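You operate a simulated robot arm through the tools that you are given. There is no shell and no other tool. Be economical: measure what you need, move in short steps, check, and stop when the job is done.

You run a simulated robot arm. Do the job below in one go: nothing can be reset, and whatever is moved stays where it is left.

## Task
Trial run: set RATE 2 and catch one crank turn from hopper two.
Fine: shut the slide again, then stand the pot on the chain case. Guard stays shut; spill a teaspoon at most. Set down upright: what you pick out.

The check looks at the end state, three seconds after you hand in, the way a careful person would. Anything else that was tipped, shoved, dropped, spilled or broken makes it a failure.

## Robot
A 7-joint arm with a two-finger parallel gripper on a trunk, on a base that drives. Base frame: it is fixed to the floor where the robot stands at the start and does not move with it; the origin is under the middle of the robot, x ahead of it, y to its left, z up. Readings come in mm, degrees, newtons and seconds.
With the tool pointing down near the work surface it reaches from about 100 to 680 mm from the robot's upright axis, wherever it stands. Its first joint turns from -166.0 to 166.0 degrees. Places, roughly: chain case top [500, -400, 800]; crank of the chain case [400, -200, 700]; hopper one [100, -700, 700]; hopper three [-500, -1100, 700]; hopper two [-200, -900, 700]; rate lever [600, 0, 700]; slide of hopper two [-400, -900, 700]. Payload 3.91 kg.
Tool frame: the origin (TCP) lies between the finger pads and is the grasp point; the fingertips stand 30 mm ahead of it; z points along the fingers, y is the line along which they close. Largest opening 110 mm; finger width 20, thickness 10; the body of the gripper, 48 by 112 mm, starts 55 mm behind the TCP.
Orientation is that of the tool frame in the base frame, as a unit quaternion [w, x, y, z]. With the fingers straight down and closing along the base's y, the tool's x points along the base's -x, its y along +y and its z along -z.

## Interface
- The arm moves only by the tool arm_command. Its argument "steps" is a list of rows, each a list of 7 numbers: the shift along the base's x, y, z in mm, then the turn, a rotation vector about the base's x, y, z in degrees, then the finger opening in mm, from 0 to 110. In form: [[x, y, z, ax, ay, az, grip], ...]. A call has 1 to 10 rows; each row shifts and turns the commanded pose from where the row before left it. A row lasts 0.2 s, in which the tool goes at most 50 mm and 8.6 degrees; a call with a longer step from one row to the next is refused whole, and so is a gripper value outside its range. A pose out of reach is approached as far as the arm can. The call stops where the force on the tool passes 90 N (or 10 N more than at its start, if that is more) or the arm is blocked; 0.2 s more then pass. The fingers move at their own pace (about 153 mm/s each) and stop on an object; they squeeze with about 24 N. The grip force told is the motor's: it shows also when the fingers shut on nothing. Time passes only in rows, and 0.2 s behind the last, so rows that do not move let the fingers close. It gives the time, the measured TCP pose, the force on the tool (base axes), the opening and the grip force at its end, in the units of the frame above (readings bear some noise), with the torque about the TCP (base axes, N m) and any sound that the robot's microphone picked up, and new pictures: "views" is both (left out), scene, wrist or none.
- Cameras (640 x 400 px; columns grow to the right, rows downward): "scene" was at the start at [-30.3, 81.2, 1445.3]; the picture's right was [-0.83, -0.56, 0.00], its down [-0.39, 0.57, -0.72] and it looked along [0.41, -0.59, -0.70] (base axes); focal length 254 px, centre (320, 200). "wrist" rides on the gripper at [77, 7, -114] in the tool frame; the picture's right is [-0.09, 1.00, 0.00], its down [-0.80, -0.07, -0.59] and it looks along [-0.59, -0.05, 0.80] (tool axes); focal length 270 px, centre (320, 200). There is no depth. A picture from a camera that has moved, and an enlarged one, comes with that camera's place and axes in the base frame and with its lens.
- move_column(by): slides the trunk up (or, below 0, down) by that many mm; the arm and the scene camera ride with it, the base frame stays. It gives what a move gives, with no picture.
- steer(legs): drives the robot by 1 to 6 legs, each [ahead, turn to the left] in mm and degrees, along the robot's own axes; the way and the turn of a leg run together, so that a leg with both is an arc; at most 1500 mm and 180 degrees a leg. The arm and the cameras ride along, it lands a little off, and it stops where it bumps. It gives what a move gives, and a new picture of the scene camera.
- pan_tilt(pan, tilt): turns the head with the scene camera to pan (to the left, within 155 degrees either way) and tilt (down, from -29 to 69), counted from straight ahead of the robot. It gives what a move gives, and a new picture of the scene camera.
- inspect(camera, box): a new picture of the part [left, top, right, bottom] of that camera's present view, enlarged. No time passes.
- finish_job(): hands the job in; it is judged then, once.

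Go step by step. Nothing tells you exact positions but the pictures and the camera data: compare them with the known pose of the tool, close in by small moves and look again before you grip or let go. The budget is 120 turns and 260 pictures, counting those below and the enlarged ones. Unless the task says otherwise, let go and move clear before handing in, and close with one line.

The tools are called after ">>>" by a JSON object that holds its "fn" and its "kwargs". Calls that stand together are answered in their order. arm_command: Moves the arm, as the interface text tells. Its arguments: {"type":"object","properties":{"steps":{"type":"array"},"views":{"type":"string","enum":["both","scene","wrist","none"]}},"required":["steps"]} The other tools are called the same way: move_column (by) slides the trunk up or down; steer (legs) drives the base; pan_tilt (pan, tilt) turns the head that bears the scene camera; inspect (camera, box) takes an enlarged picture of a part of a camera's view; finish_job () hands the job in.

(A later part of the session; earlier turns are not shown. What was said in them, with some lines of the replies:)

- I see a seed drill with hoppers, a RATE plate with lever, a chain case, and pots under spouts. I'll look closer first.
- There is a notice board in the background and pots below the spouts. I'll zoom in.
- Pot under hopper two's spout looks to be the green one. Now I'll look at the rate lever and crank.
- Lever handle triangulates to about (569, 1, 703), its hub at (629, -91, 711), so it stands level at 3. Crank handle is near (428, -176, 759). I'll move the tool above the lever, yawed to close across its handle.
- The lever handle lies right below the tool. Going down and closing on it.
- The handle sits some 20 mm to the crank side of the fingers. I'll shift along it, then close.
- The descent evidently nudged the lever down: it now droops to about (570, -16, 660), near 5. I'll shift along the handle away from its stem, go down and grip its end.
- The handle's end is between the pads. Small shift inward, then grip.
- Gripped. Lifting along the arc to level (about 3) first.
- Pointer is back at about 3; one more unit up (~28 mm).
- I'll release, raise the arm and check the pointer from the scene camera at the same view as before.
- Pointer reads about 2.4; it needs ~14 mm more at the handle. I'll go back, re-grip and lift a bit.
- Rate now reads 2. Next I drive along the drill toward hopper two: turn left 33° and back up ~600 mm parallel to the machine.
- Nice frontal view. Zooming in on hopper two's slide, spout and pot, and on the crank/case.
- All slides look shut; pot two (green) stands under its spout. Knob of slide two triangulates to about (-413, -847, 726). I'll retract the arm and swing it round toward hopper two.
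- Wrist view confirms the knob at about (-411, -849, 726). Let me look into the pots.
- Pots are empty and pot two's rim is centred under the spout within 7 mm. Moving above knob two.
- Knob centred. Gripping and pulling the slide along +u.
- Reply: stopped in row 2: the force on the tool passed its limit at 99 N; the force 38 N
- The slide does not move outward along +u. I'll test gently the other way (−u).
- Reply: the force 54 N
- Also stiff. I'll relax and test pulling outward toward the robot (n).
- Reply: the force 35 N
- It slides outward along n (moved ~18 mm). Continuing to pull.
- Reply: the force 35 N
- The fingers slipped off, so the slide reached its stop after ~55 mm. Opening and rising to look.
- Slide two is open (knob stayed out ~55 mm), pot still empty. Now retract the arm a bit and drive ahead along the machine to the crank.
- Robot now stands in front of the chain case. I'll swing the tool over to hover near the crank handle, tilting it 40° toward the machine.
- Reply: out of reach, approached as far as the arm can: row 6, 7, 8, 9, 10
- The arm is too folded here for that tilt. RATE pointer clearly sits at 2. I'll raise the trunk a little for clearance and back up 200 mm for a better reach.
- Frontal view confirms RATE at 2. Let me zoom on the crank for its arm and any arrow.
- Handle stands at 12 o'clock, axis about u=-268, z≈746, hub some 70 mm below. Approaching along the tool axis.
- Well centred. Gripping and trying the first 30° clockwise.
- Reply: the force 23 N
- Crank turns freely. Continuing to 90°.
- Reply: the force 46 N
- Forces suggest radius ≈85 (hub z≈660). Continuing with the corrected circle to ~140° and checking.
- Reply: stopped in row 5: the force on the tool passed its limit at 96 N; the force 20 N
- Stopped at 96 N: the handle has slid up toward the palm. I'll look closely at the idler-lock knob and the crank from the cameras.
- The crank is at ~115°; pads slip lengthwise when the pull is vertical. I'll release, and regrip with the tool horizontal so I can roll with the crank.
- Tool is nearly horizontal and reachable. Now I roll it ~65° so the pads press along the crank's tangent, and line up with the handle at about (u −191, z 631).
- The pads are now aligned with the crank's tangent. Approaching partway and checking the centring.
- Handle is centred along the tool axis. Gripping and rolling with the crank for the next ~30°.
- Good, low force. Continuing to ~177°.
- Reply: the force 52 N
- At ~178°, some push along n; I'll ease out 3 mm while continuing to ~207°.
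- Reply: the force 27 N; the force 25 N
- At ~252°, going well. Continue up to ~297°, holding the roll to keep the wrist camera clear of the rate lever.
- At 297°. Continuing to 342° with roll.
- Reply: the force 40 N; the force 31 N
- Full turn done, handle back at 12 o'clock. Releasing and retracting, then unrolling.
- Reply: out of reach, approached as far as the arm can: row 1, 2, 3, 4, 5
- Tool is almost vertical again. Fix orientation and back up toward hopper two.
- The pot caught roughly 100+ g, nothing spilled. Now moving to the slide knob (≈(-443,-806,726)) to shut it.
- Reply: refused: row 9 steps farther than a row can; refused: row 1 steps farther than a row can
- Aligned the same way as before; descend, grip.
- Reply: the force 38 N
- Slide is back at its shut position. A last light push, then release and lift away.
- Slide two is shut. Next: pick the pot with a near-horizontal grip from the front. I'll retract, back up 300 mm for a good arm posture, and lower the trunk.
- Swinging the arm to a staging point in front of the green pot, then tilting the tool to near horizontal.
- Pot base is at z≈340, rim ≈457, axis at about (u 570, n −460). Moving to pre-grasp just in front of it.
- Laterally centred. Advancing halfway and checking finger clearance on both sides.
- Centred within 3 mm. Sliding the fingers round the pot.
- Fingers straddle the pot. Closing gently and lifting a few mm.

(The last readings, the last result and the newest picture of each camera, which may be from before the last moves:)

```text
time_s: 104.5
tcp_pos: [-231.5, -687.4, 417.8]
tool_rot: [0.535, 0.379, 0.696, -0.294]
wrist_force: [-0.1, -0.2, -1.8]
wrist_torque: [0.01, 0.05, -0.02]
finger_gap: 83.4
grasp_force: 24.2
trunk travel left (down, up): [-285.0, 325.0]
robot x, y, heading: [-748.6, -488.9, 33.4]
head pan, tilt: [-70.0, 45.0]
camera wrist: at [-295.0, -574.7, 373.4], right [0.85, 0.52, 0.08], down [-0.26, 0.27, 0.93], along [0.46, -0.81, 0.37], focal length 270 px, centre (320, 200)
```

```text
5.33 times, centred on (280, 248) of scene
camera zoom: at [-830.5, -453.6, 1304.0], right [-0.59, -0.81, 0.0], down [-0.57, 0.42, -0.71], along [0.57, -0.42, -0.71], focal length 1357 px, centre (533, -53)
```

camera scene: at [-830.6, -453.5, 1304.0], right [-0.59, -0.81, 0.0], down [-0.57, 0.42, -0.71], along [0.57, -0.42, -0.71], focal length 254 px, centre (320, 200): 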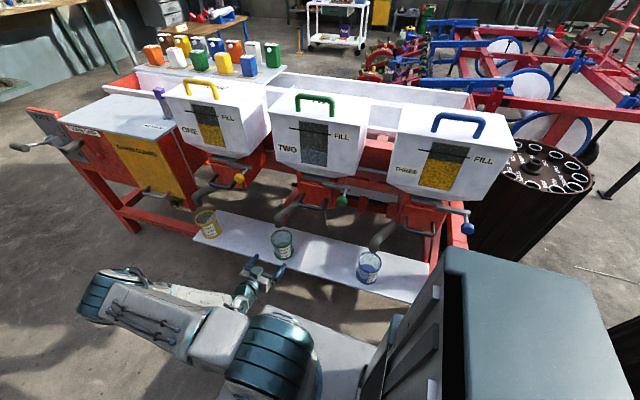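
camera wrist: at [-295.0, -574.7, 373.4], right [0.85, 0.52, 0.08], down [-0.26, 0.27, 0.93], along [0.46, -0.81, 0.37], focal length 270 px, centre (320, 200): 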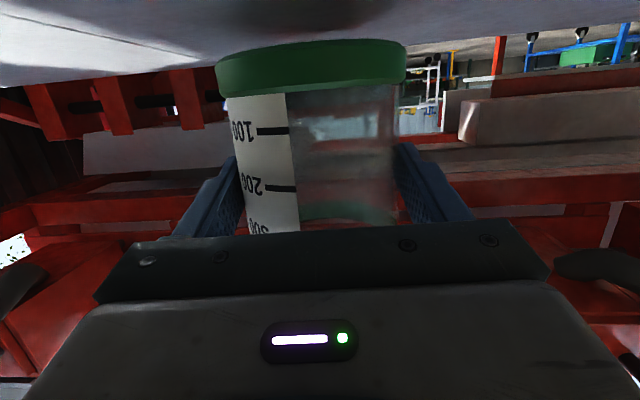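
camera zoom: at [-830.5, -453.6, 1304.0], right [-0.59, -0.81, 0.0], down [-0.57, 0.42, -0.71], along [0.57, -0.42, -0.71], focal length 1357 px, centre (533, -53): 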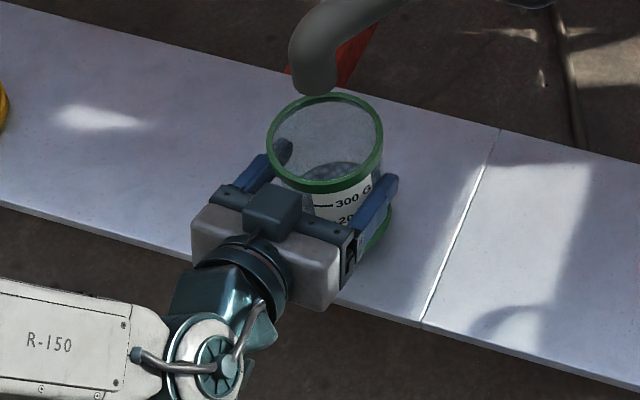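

Pot is held and upright. Pulling it out from under the spout.

>>> {"fn": "arm_command", "kwargs": {"steps": [[-5.5, 8.4, 0, 0, 0, 0, 60], [-10.9, 16.8, 0, 0, 0, 0, 60], [-10.9, 16.8, 0, 0, 0, 0, 60], [-10.9, 16.8, 0, 0, 0, 0, 60], [-10.9, 16.8, 0, 0, 0, 0, 60], [-10.9, 16.8, 0, 0, 0, 0, 60], [-10.9, 16.8, 0, 0, 0, 0, 60], [-5.5, 8.4, 0, 0, 0, 0, 60], [0, 0, 0, 0, 0, 0, 60]], "views": "scene"}}

>>> {"fn": "inspect", "kwargs": {"camera": "scene", "box": [190, 210, 350, 330]}}

```text
time_s: 106.5
tcp_pos: [-308.5, -571.0, 418.2]
tool_rot: [0.535, 0.379, 0.696, -0.293]
wrist_force: [0.4, 0.0, -2.1]
wrist_torque: [0.03, 0.02, 0.02]
finger_gap: 83.3
grasp_force: 24.2
trunk travel left (down, up): [-285.0, 325.0]
robot x, y, heading: [-747.0, -487.0, 33.7]
head pan, tilt: [-70.0, 45.0]
camera scene: at [-830.5, -453.4, 1304.0], right [-0.59, -0.81, 0.0], down [-0.57, 0.42, -0.71], along [0.57, -0.42, -0.71], focal length 254 px, centre (320, 200)
```

scene: 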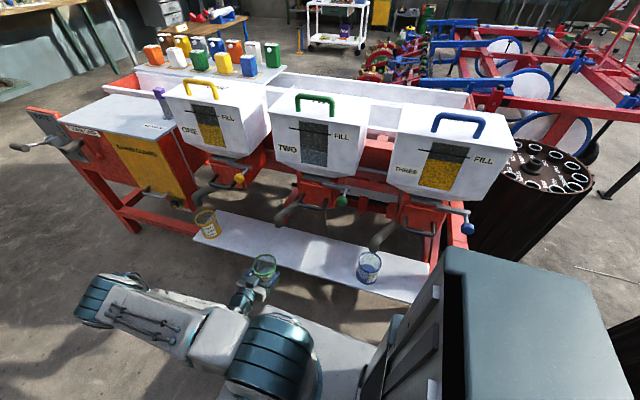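

```text
3.33 times, centred on (270, 270) of scene
camera zoom: at [-830.5, -453.4, 1304.0], right [-0.59, -0.81, 0.0], down [-0.57, 0.42, -0.71], along [0.57, -0.42, -0.71], focal length 848 px, centre (487, -33)
```

zoom: 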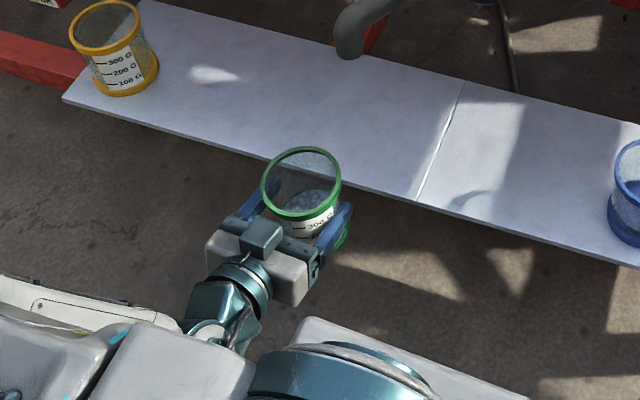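

Clean pull-out, no grains on the shelf. Raising the trunk and the arm before driving to the chain case.

>>> {"fn": "move_column", "kwargs": {"by": 325}}

>>> {"fn": "arm_command", "kwargs": {"steps": [[0, 0, 15, 0, 0, 0, 60], [0, 0, 25, 0, 0, 0, 60], [0, 0, 25, 0, 0, 0, 60], [0, 0, 25, 0, 0, 0, 60], [0, 0, 25, 0, 0, 0, 60], [0, 0, 25, 0, 0, 0, 60], [0, 0, 10, 0, 0, 0, 60], [0, 0, 0, 0, 0, 0, 60]], "views": "both"}}

```text
time_s: 109.7
tcp_pos: [-308.3, -570.5, 742.0]
tool_rot: [0.535, 0.379, 0.695, -0.293]
wrist_force: [-1.0, -0.6, -1.8]
wrist_torque: [-0.01, -0.03, 0.0]
finger_gap: 83.5
grasp_force: 23.7
trunk travel left (down, up): [-610.0, 0.0]
robot x, y, heading: [-752.0, -486.9, 33.5]
head pan, tilt: [-70.0, 45.0]
```

```text
time_s: 111.5
tcp_pos: [-308.0, -571.0, 893.6]
tool_rot: [0.534, 0.379, 0.697, -0.292]
wrist_force: [-0.5, 0.5, -1.7]
wrist_torque: [0.04, 0.04, -0.01]
finger_gap: 83.6
grasp_force: 23.5
trunk travel left (down, up): [-610.0, 0.0]
robot x, y, heading: [-748.4, -487.4, 33.6]
head pan, tilt: [-70.0, 45.0]
camera scene: at [-830.5, -453.4, 1629.0], right [-0.59, -0.81, 0.0], down [-0.57, 0.42, -0.71], along [0.57, -0.42, -0.71], focal length 254 px, centre (320, 200)
camera wrist: at [-371.2, -457.9, 849.2], right [0.85, 0.52, 0.08], down [-0.26, 0.27, 0.93], along [0.46, -0.81, 0.37], focal length 270 px, centre (320, 200)
```

scene: 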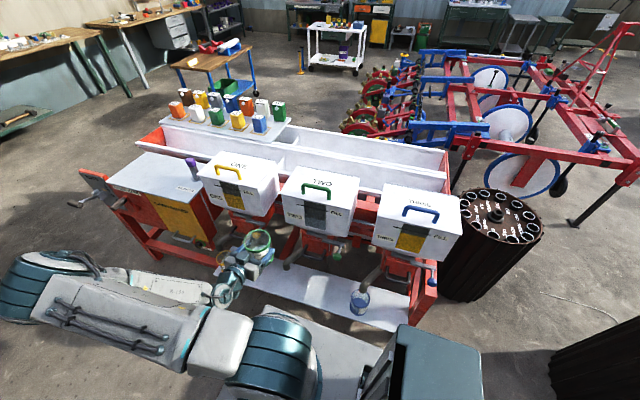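
wrist: 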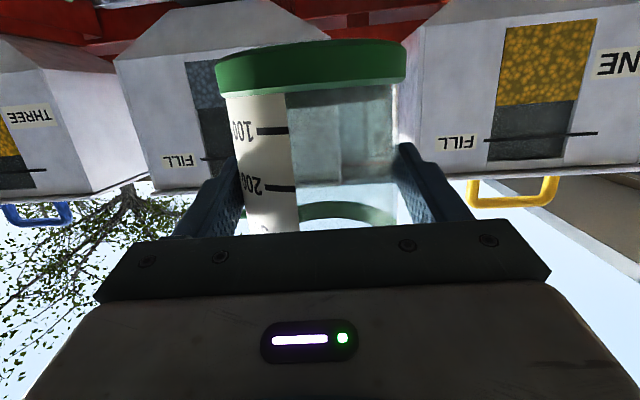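

Now driving ahead 770 mm to the chain case with the pot held clear.

>>> {"fn": "steer", "kwargs": {"legs": [[770, -0.4]]}}

>>> {"fn": "inspect", "kwargs": {"camera": "scene", "box": [60, 130, 320, 310]}}

```text
time_s: 115.6
tcp_pos: [331.3, -155.4, 893.7]
tool_rot: [0.534, 0.383, 0.694, -0.296]
wrist_force: [-0.8, -0.8, -0.5]
wrist_torque: [0.01, 0.02, 0.01]
finger_gap: 83.6
grasp_force: 24.2
trunk travel left (down, up): [-610.0, 0.0]
robot x, y, heading: [-106.1, -68.5, 32.8]
head pan, tilt: [-70.0, 45.0]
camera scene: at [-190.3, -31.9, 1629.0], right [-0.6, -0.8, 0.0], down [-0.56, 0.43, -0.71], along [0.56, -0.43, -0.71], focal length 254 px, centre (320, 200)
```

scene: 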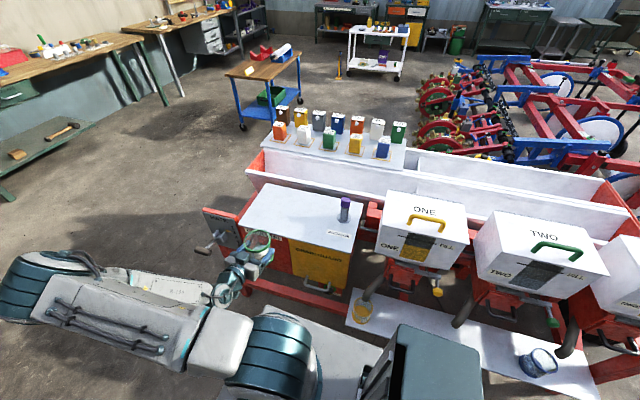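

```text
2.22 times, centred on (190, 220) of scene
camera zoom: at [-190.3, -31.9, 1629.0], right [-0.6, -0.8, 0.0], down [-0.56, 0.43, -0.71], along [0.56, -0.43, -0.71], focal length 565 px, centre (609, 156)
```

zoom: 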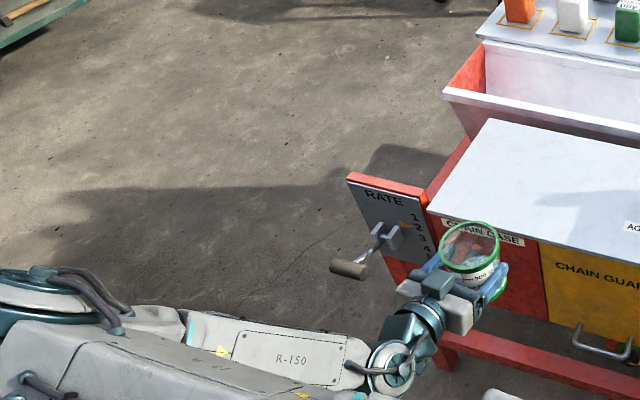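

Pot is in front of the case, ~30 mm above its top (z≈798). Moving it in over the top.

>>> {"fn": "arm_command", "kwargs": {"steps": [[8, -12, 3, 0, 0, 0, 60], [12, -18.5, 3, 0, 0, 0, 60], [12, -18.5, 2, 0, 0, 0, 60], [12, -18.5, 0, 0, 0, 0, 60], [12, -18.5, 0, 0, 0, 0, 60], [12, -18.5, 0, 0, 0, 0, 60], [12, -18.5, 0, 0, 0, 0, 60], [12, -18.5, 0, 0, 0, 0, 60], [12, -18.5, 0, 0, 0, 0, 60], [12, -18.5, 0, 0, 0, 0, 60]], "views": "both"}}

>>> {"fn": "inspect", "kwargs": {"camera": "scene", "box": [200, 170, 380, 290]}}

```text
time_s: 117.8
tcp_pos: [446.9, -336.2, 902.0]
tool_rot: [0.533, 0.383, 0.694, -0.295]
wrist_force: [0.2, -0.4, -1.0]
wrist_torque: [0.03, 0.03, 0.02]
finger_gap: 83.2
grasp_force: 24.2
trunk travel left (down, up): [-610.0, 0.0]
robot x, y, heading: [-109.7, -65.5, 32.9]
head pan, tilt: [-70.0, 45.0]
camera scene: at [-190.2, -32.7, 1629.0], right [-0.6, -0.8, 0.0], down [-0.56, 0.43, -0.71], along [0.56, -0.43, -0.71], focal length 254 px, centre (320, 200)
camera wrist: at [385.0, -222.8, 858.1], right [0.86, 0.51, 0.08], down [-0.25, 0.28, 0.93], along [0.45, -0.81, 0.37], focal length 270 px, centre (320, 200)
```

scene: 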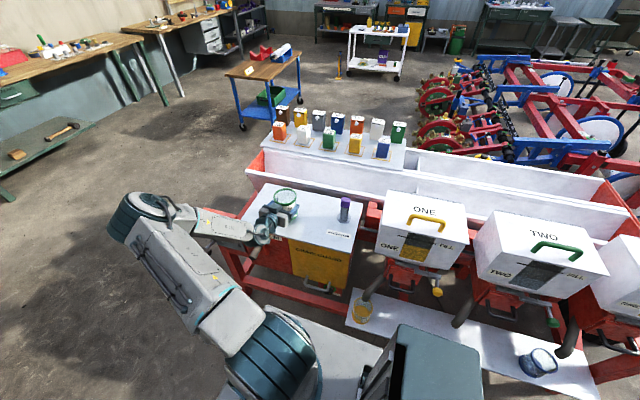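
wrist: 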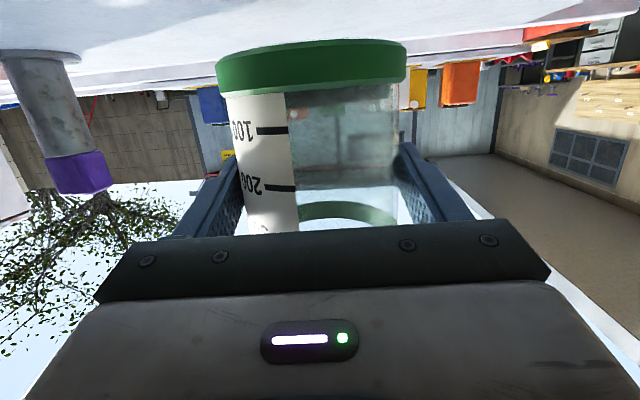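

```text
3.33 times, centred on (290, 230) of scene
camera zoom: at [-190.2, -32.7, 1629.0], right [-0.6, -0.8, 0.0], down [-0.56, 0.43, -0.71], along [0.56, -0.43, -0.71], focal length 848 px, centre (420, 100)
```

zoom: 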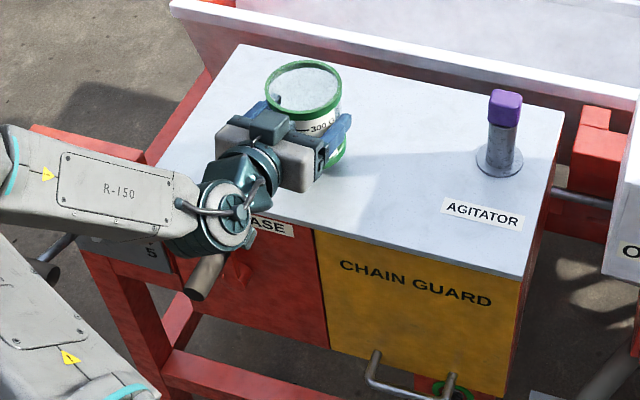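

Pot hovers over a free spot of the case top. Lowering carefully until contact.

>>> {"fn": "arm_command", "kwargs": {"steps": [[0, 0, -8, 0, 0, 0, 60], [0, 0, -8, 0, 0, 0, 60], [0, 0, -8, 0, 0, 0, 60], [0, 0, -5, 0, 0, 0, 60], [0, 0, 0, 0, 0, 0, 60]], "views": "wrist"}}

>>> {"fn": "inspect", "kwargs": {"camera": "scene", "box": [240, 170, 330, 240]}}

```text
time_s: 119.0
tcp_pos: [447.4, -334.6, 874.9]
tool_rot: [0.535, 0.383, 0.692, -0.297]
wrist_force: [1.4, -0.7, 9.8]
wrist_torque: [-0.01, 0.24, -0.01]
finger_gap: 83.5
grasp_force: 23.9
trunk travel left (down, up): [-610.0, 0.0]
robot x, y, heading: [-108.8, -66.9, 33.1]
head pan, tilt: [-70.0, 45.0]
camera wrist: at [384.7, -220.8, 829.6], right [0.86, 0.51, 0.08], down [-0.26, 0.28, 0.93], along [0.45, -0.81, 0.37], focal length 270 px, centre (320, 200)
```

wrist: 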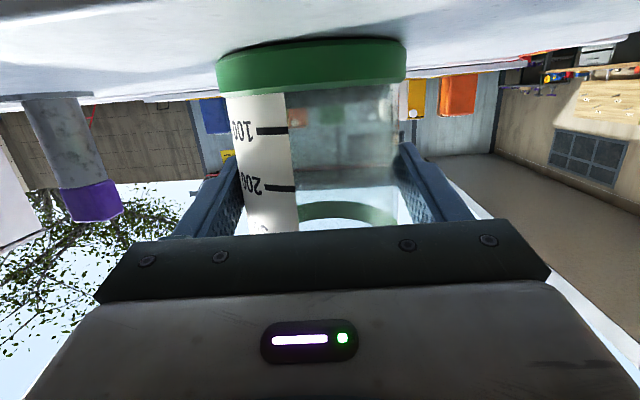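

```text
5.71 times, centred on (285, 205) of scene
camera zoom: at [-191.4, -31.8, 1629.1], right [-0.6, -0.8, 0.0], down [-0.56, 0.43, -0.71], along [0.57, -0.43, -0.71], focal length 1454 px, centre (520, 171)
```

zoom: 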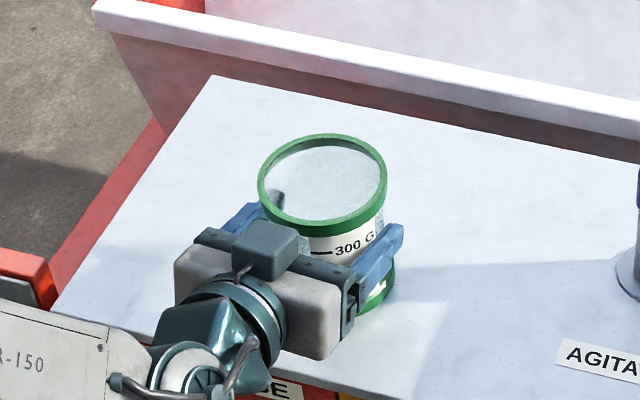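

Contact (≈12 N). Ease off a hair and open the fingers.

>>> {"fn": "arm_command", "kwargs": {"steps": [[0, 0, 1.2, 0, 0, 0, 60], [0, 0, 0, 0, 0, 0, 60], [0, 0, 0, 0, 0, 0, 90], [0, 0, 0, 0, 0, 0, 110], [0, 0, 0, 0, 0, 0, 110]], "views": "wrist"}}

>>> {"fn": "inspect", "kwargs": {"camera": "scene", "box": [240, 170, 330, 240]}}

```text
time_s: 120.2
tcp_pos: [446.5, -333.9, 873.8]
tool_rot: [0.533, 0.383, 0.694, -0.295]
wrist_force: [-0.5, -0.3, 0.2]
wrist_torque: [0.01, 0.01, -0.02]
finger_gap: 110.4
grasp_force: 0.0
trunk travel left (down, up): [-610.0, 0.0]
robot x, y, heading: [-110.2, -68.0, 33.3]
head pan, tilt: [-70.0, 45.0]
camera wrist: at [384.5, -220.1, 829.6], right [0.86, 0.51, 0.08], down [-0.25, 0.28, 0.93], along [0.45, -0.81, 0.37], focal length 270 px, centre (320, 200)
```

wrist: 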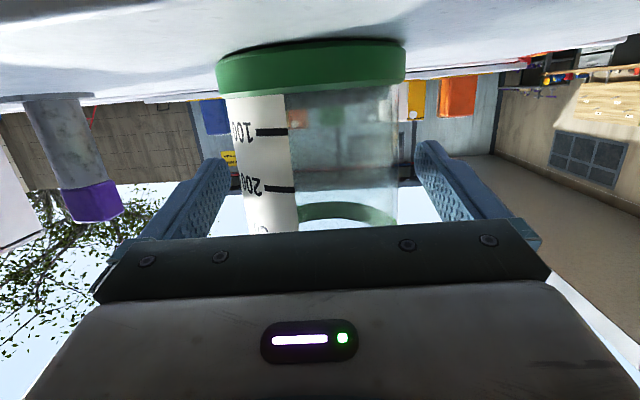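

```text
5.71 times, centred on (285, 205) of scene
camera zoom: at [-190.6, -32.2, 1629.0], right [-0.6, -0.8, 0.0], down [-0.56, 0.43, -0.71], along [0.56, -0.43, -0.71], focal length 1454 px, centre (520, 171)
```

zoom: 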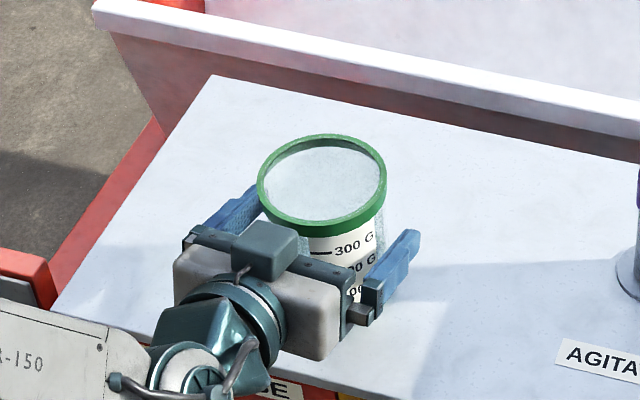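

Released; the pot stands upright. Withdrawing straight back.

>>> {"fn": "arm_command", "kwargs": {"steps": [[-5.5, 8.4, 1, 0, 0, 0, 110], [-10.9, 16.8, 2, 0, 0, 0, 110], [-10.9, 16.8, 3, 0, 0, 0, 110], [-10.9, 16.8, 3, 0, 0, 0, 110], [-13, 20, 5, 0, 0, 0, 110], [-16, 25, 5, 0, 0, 0, 110], [-16, 25, 5, 0, 0, 0, 110], [-16, 25, 5, 0, 0, 0, 110], [0, 0, 0, 0, 0, 0, 110]], "views": "both"}}

>>> {"fn": "inspect", "kwargs": {"camera": "scene", "box": [190, 160, 380, 290]}}

>>> {"fn": "inspect", "kwargs": {"camera": "scene", "box": [330, 230, 610, 390]}}

```text
time_s: 122.2
tcp_pos: [350.2, -180.2, 903.7]
tool_rot: [0.534, 0.383, 0.694, -0.296]
wrist_force: [-0.4, -0.8, -0.1]
wrist_torque: [0.02, -0.01, -0.03]
finger_gap: 109.9
grasp_force: 0.0
trunk travel left (down, up): [-610.0, 0.0]
robot x, y, heading: [-109.6, -69.1, 32.9]
head pan, tilt: [-70.0, 45.0]
camera scene: at [-190.6, -32.1, 1629.0], right [-0.6, -0.8, 0.0], down [-0.56, 0.43, -0.71], along [0.56, -0.43, -0.71], focal length 254 px, centre (320, 200)
camera wrist: at [286.8, -65.8, 859.1], right [0.86, 0.51, 0.08], down [-0.25, 0.28, 0.93], along [0.45, -0.81, 0.37], focal length 270 px, centre (320, 200)
```

scene: 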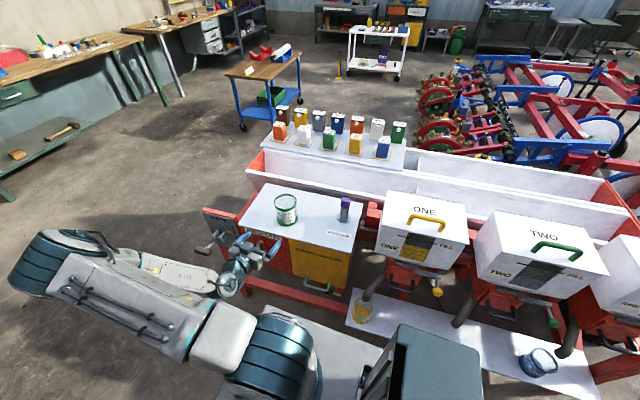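
wrist: 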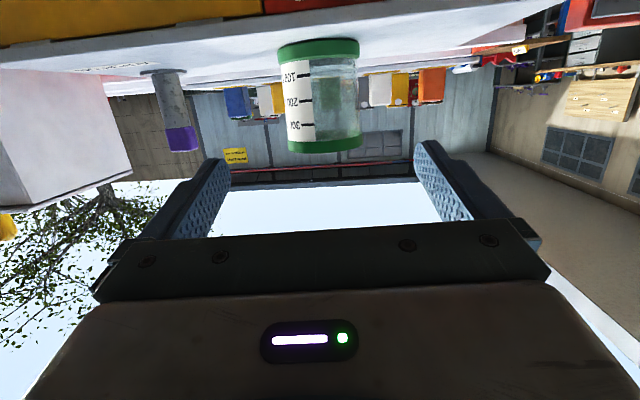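

```text
3.08 times, centred on (285, 225) of scene
camera zoom: at [-190.6, -32.1, 1629.0], right [-0.6, -0.8, 0.0], down [-0.56, 0.43, -0.71], along [0.56, -0.43, -0.71], focal length 783 px, centre (428, 123)
```

zoom: 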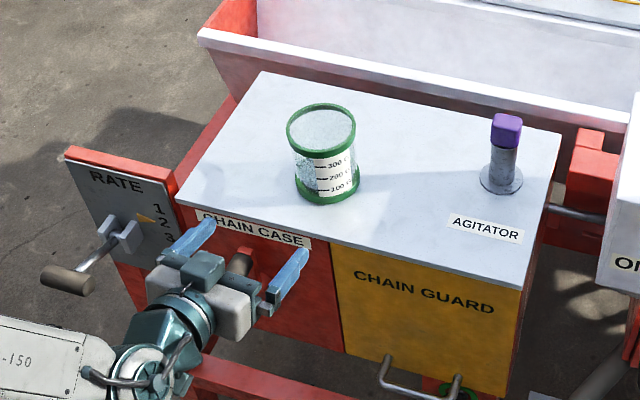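

```text
2.29 times, centred on (470, 310) of scene
camera zoom: at [-190.6, -32.1, 1629.0], right [-0.6, -0.8, 0.0], down [-0.56, 0.43, -0.71], along [0.56, -0.43, -0.71], focal length 581 px, centre (-23, -51)
```

zoom: 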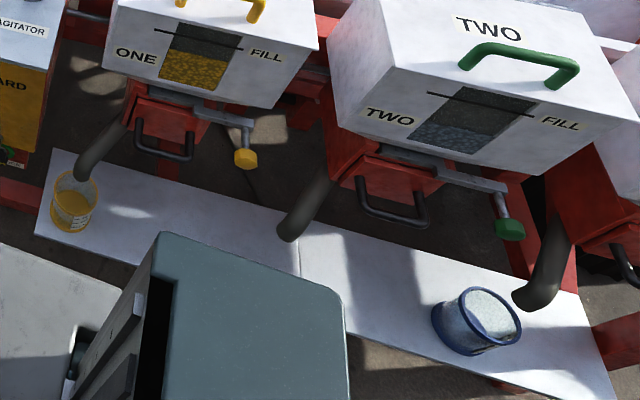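

The pot stands upright on the chain case with the grain in it. RATE shows 2, slide two is shut, the guard is closed, and the shelf is clean. The arm is clear, so I'm handing in.

>>> {"fn": "finish_job", "kwargs": {}}

```text
The job is handed in.
```

The trial run is finished and handed in: RATE is at 2 and one full crank turn from hopper two is in its pot. Its slide is shut again, the pot stands upright on the chain case, the guard stayed shut, and I saw no spill.
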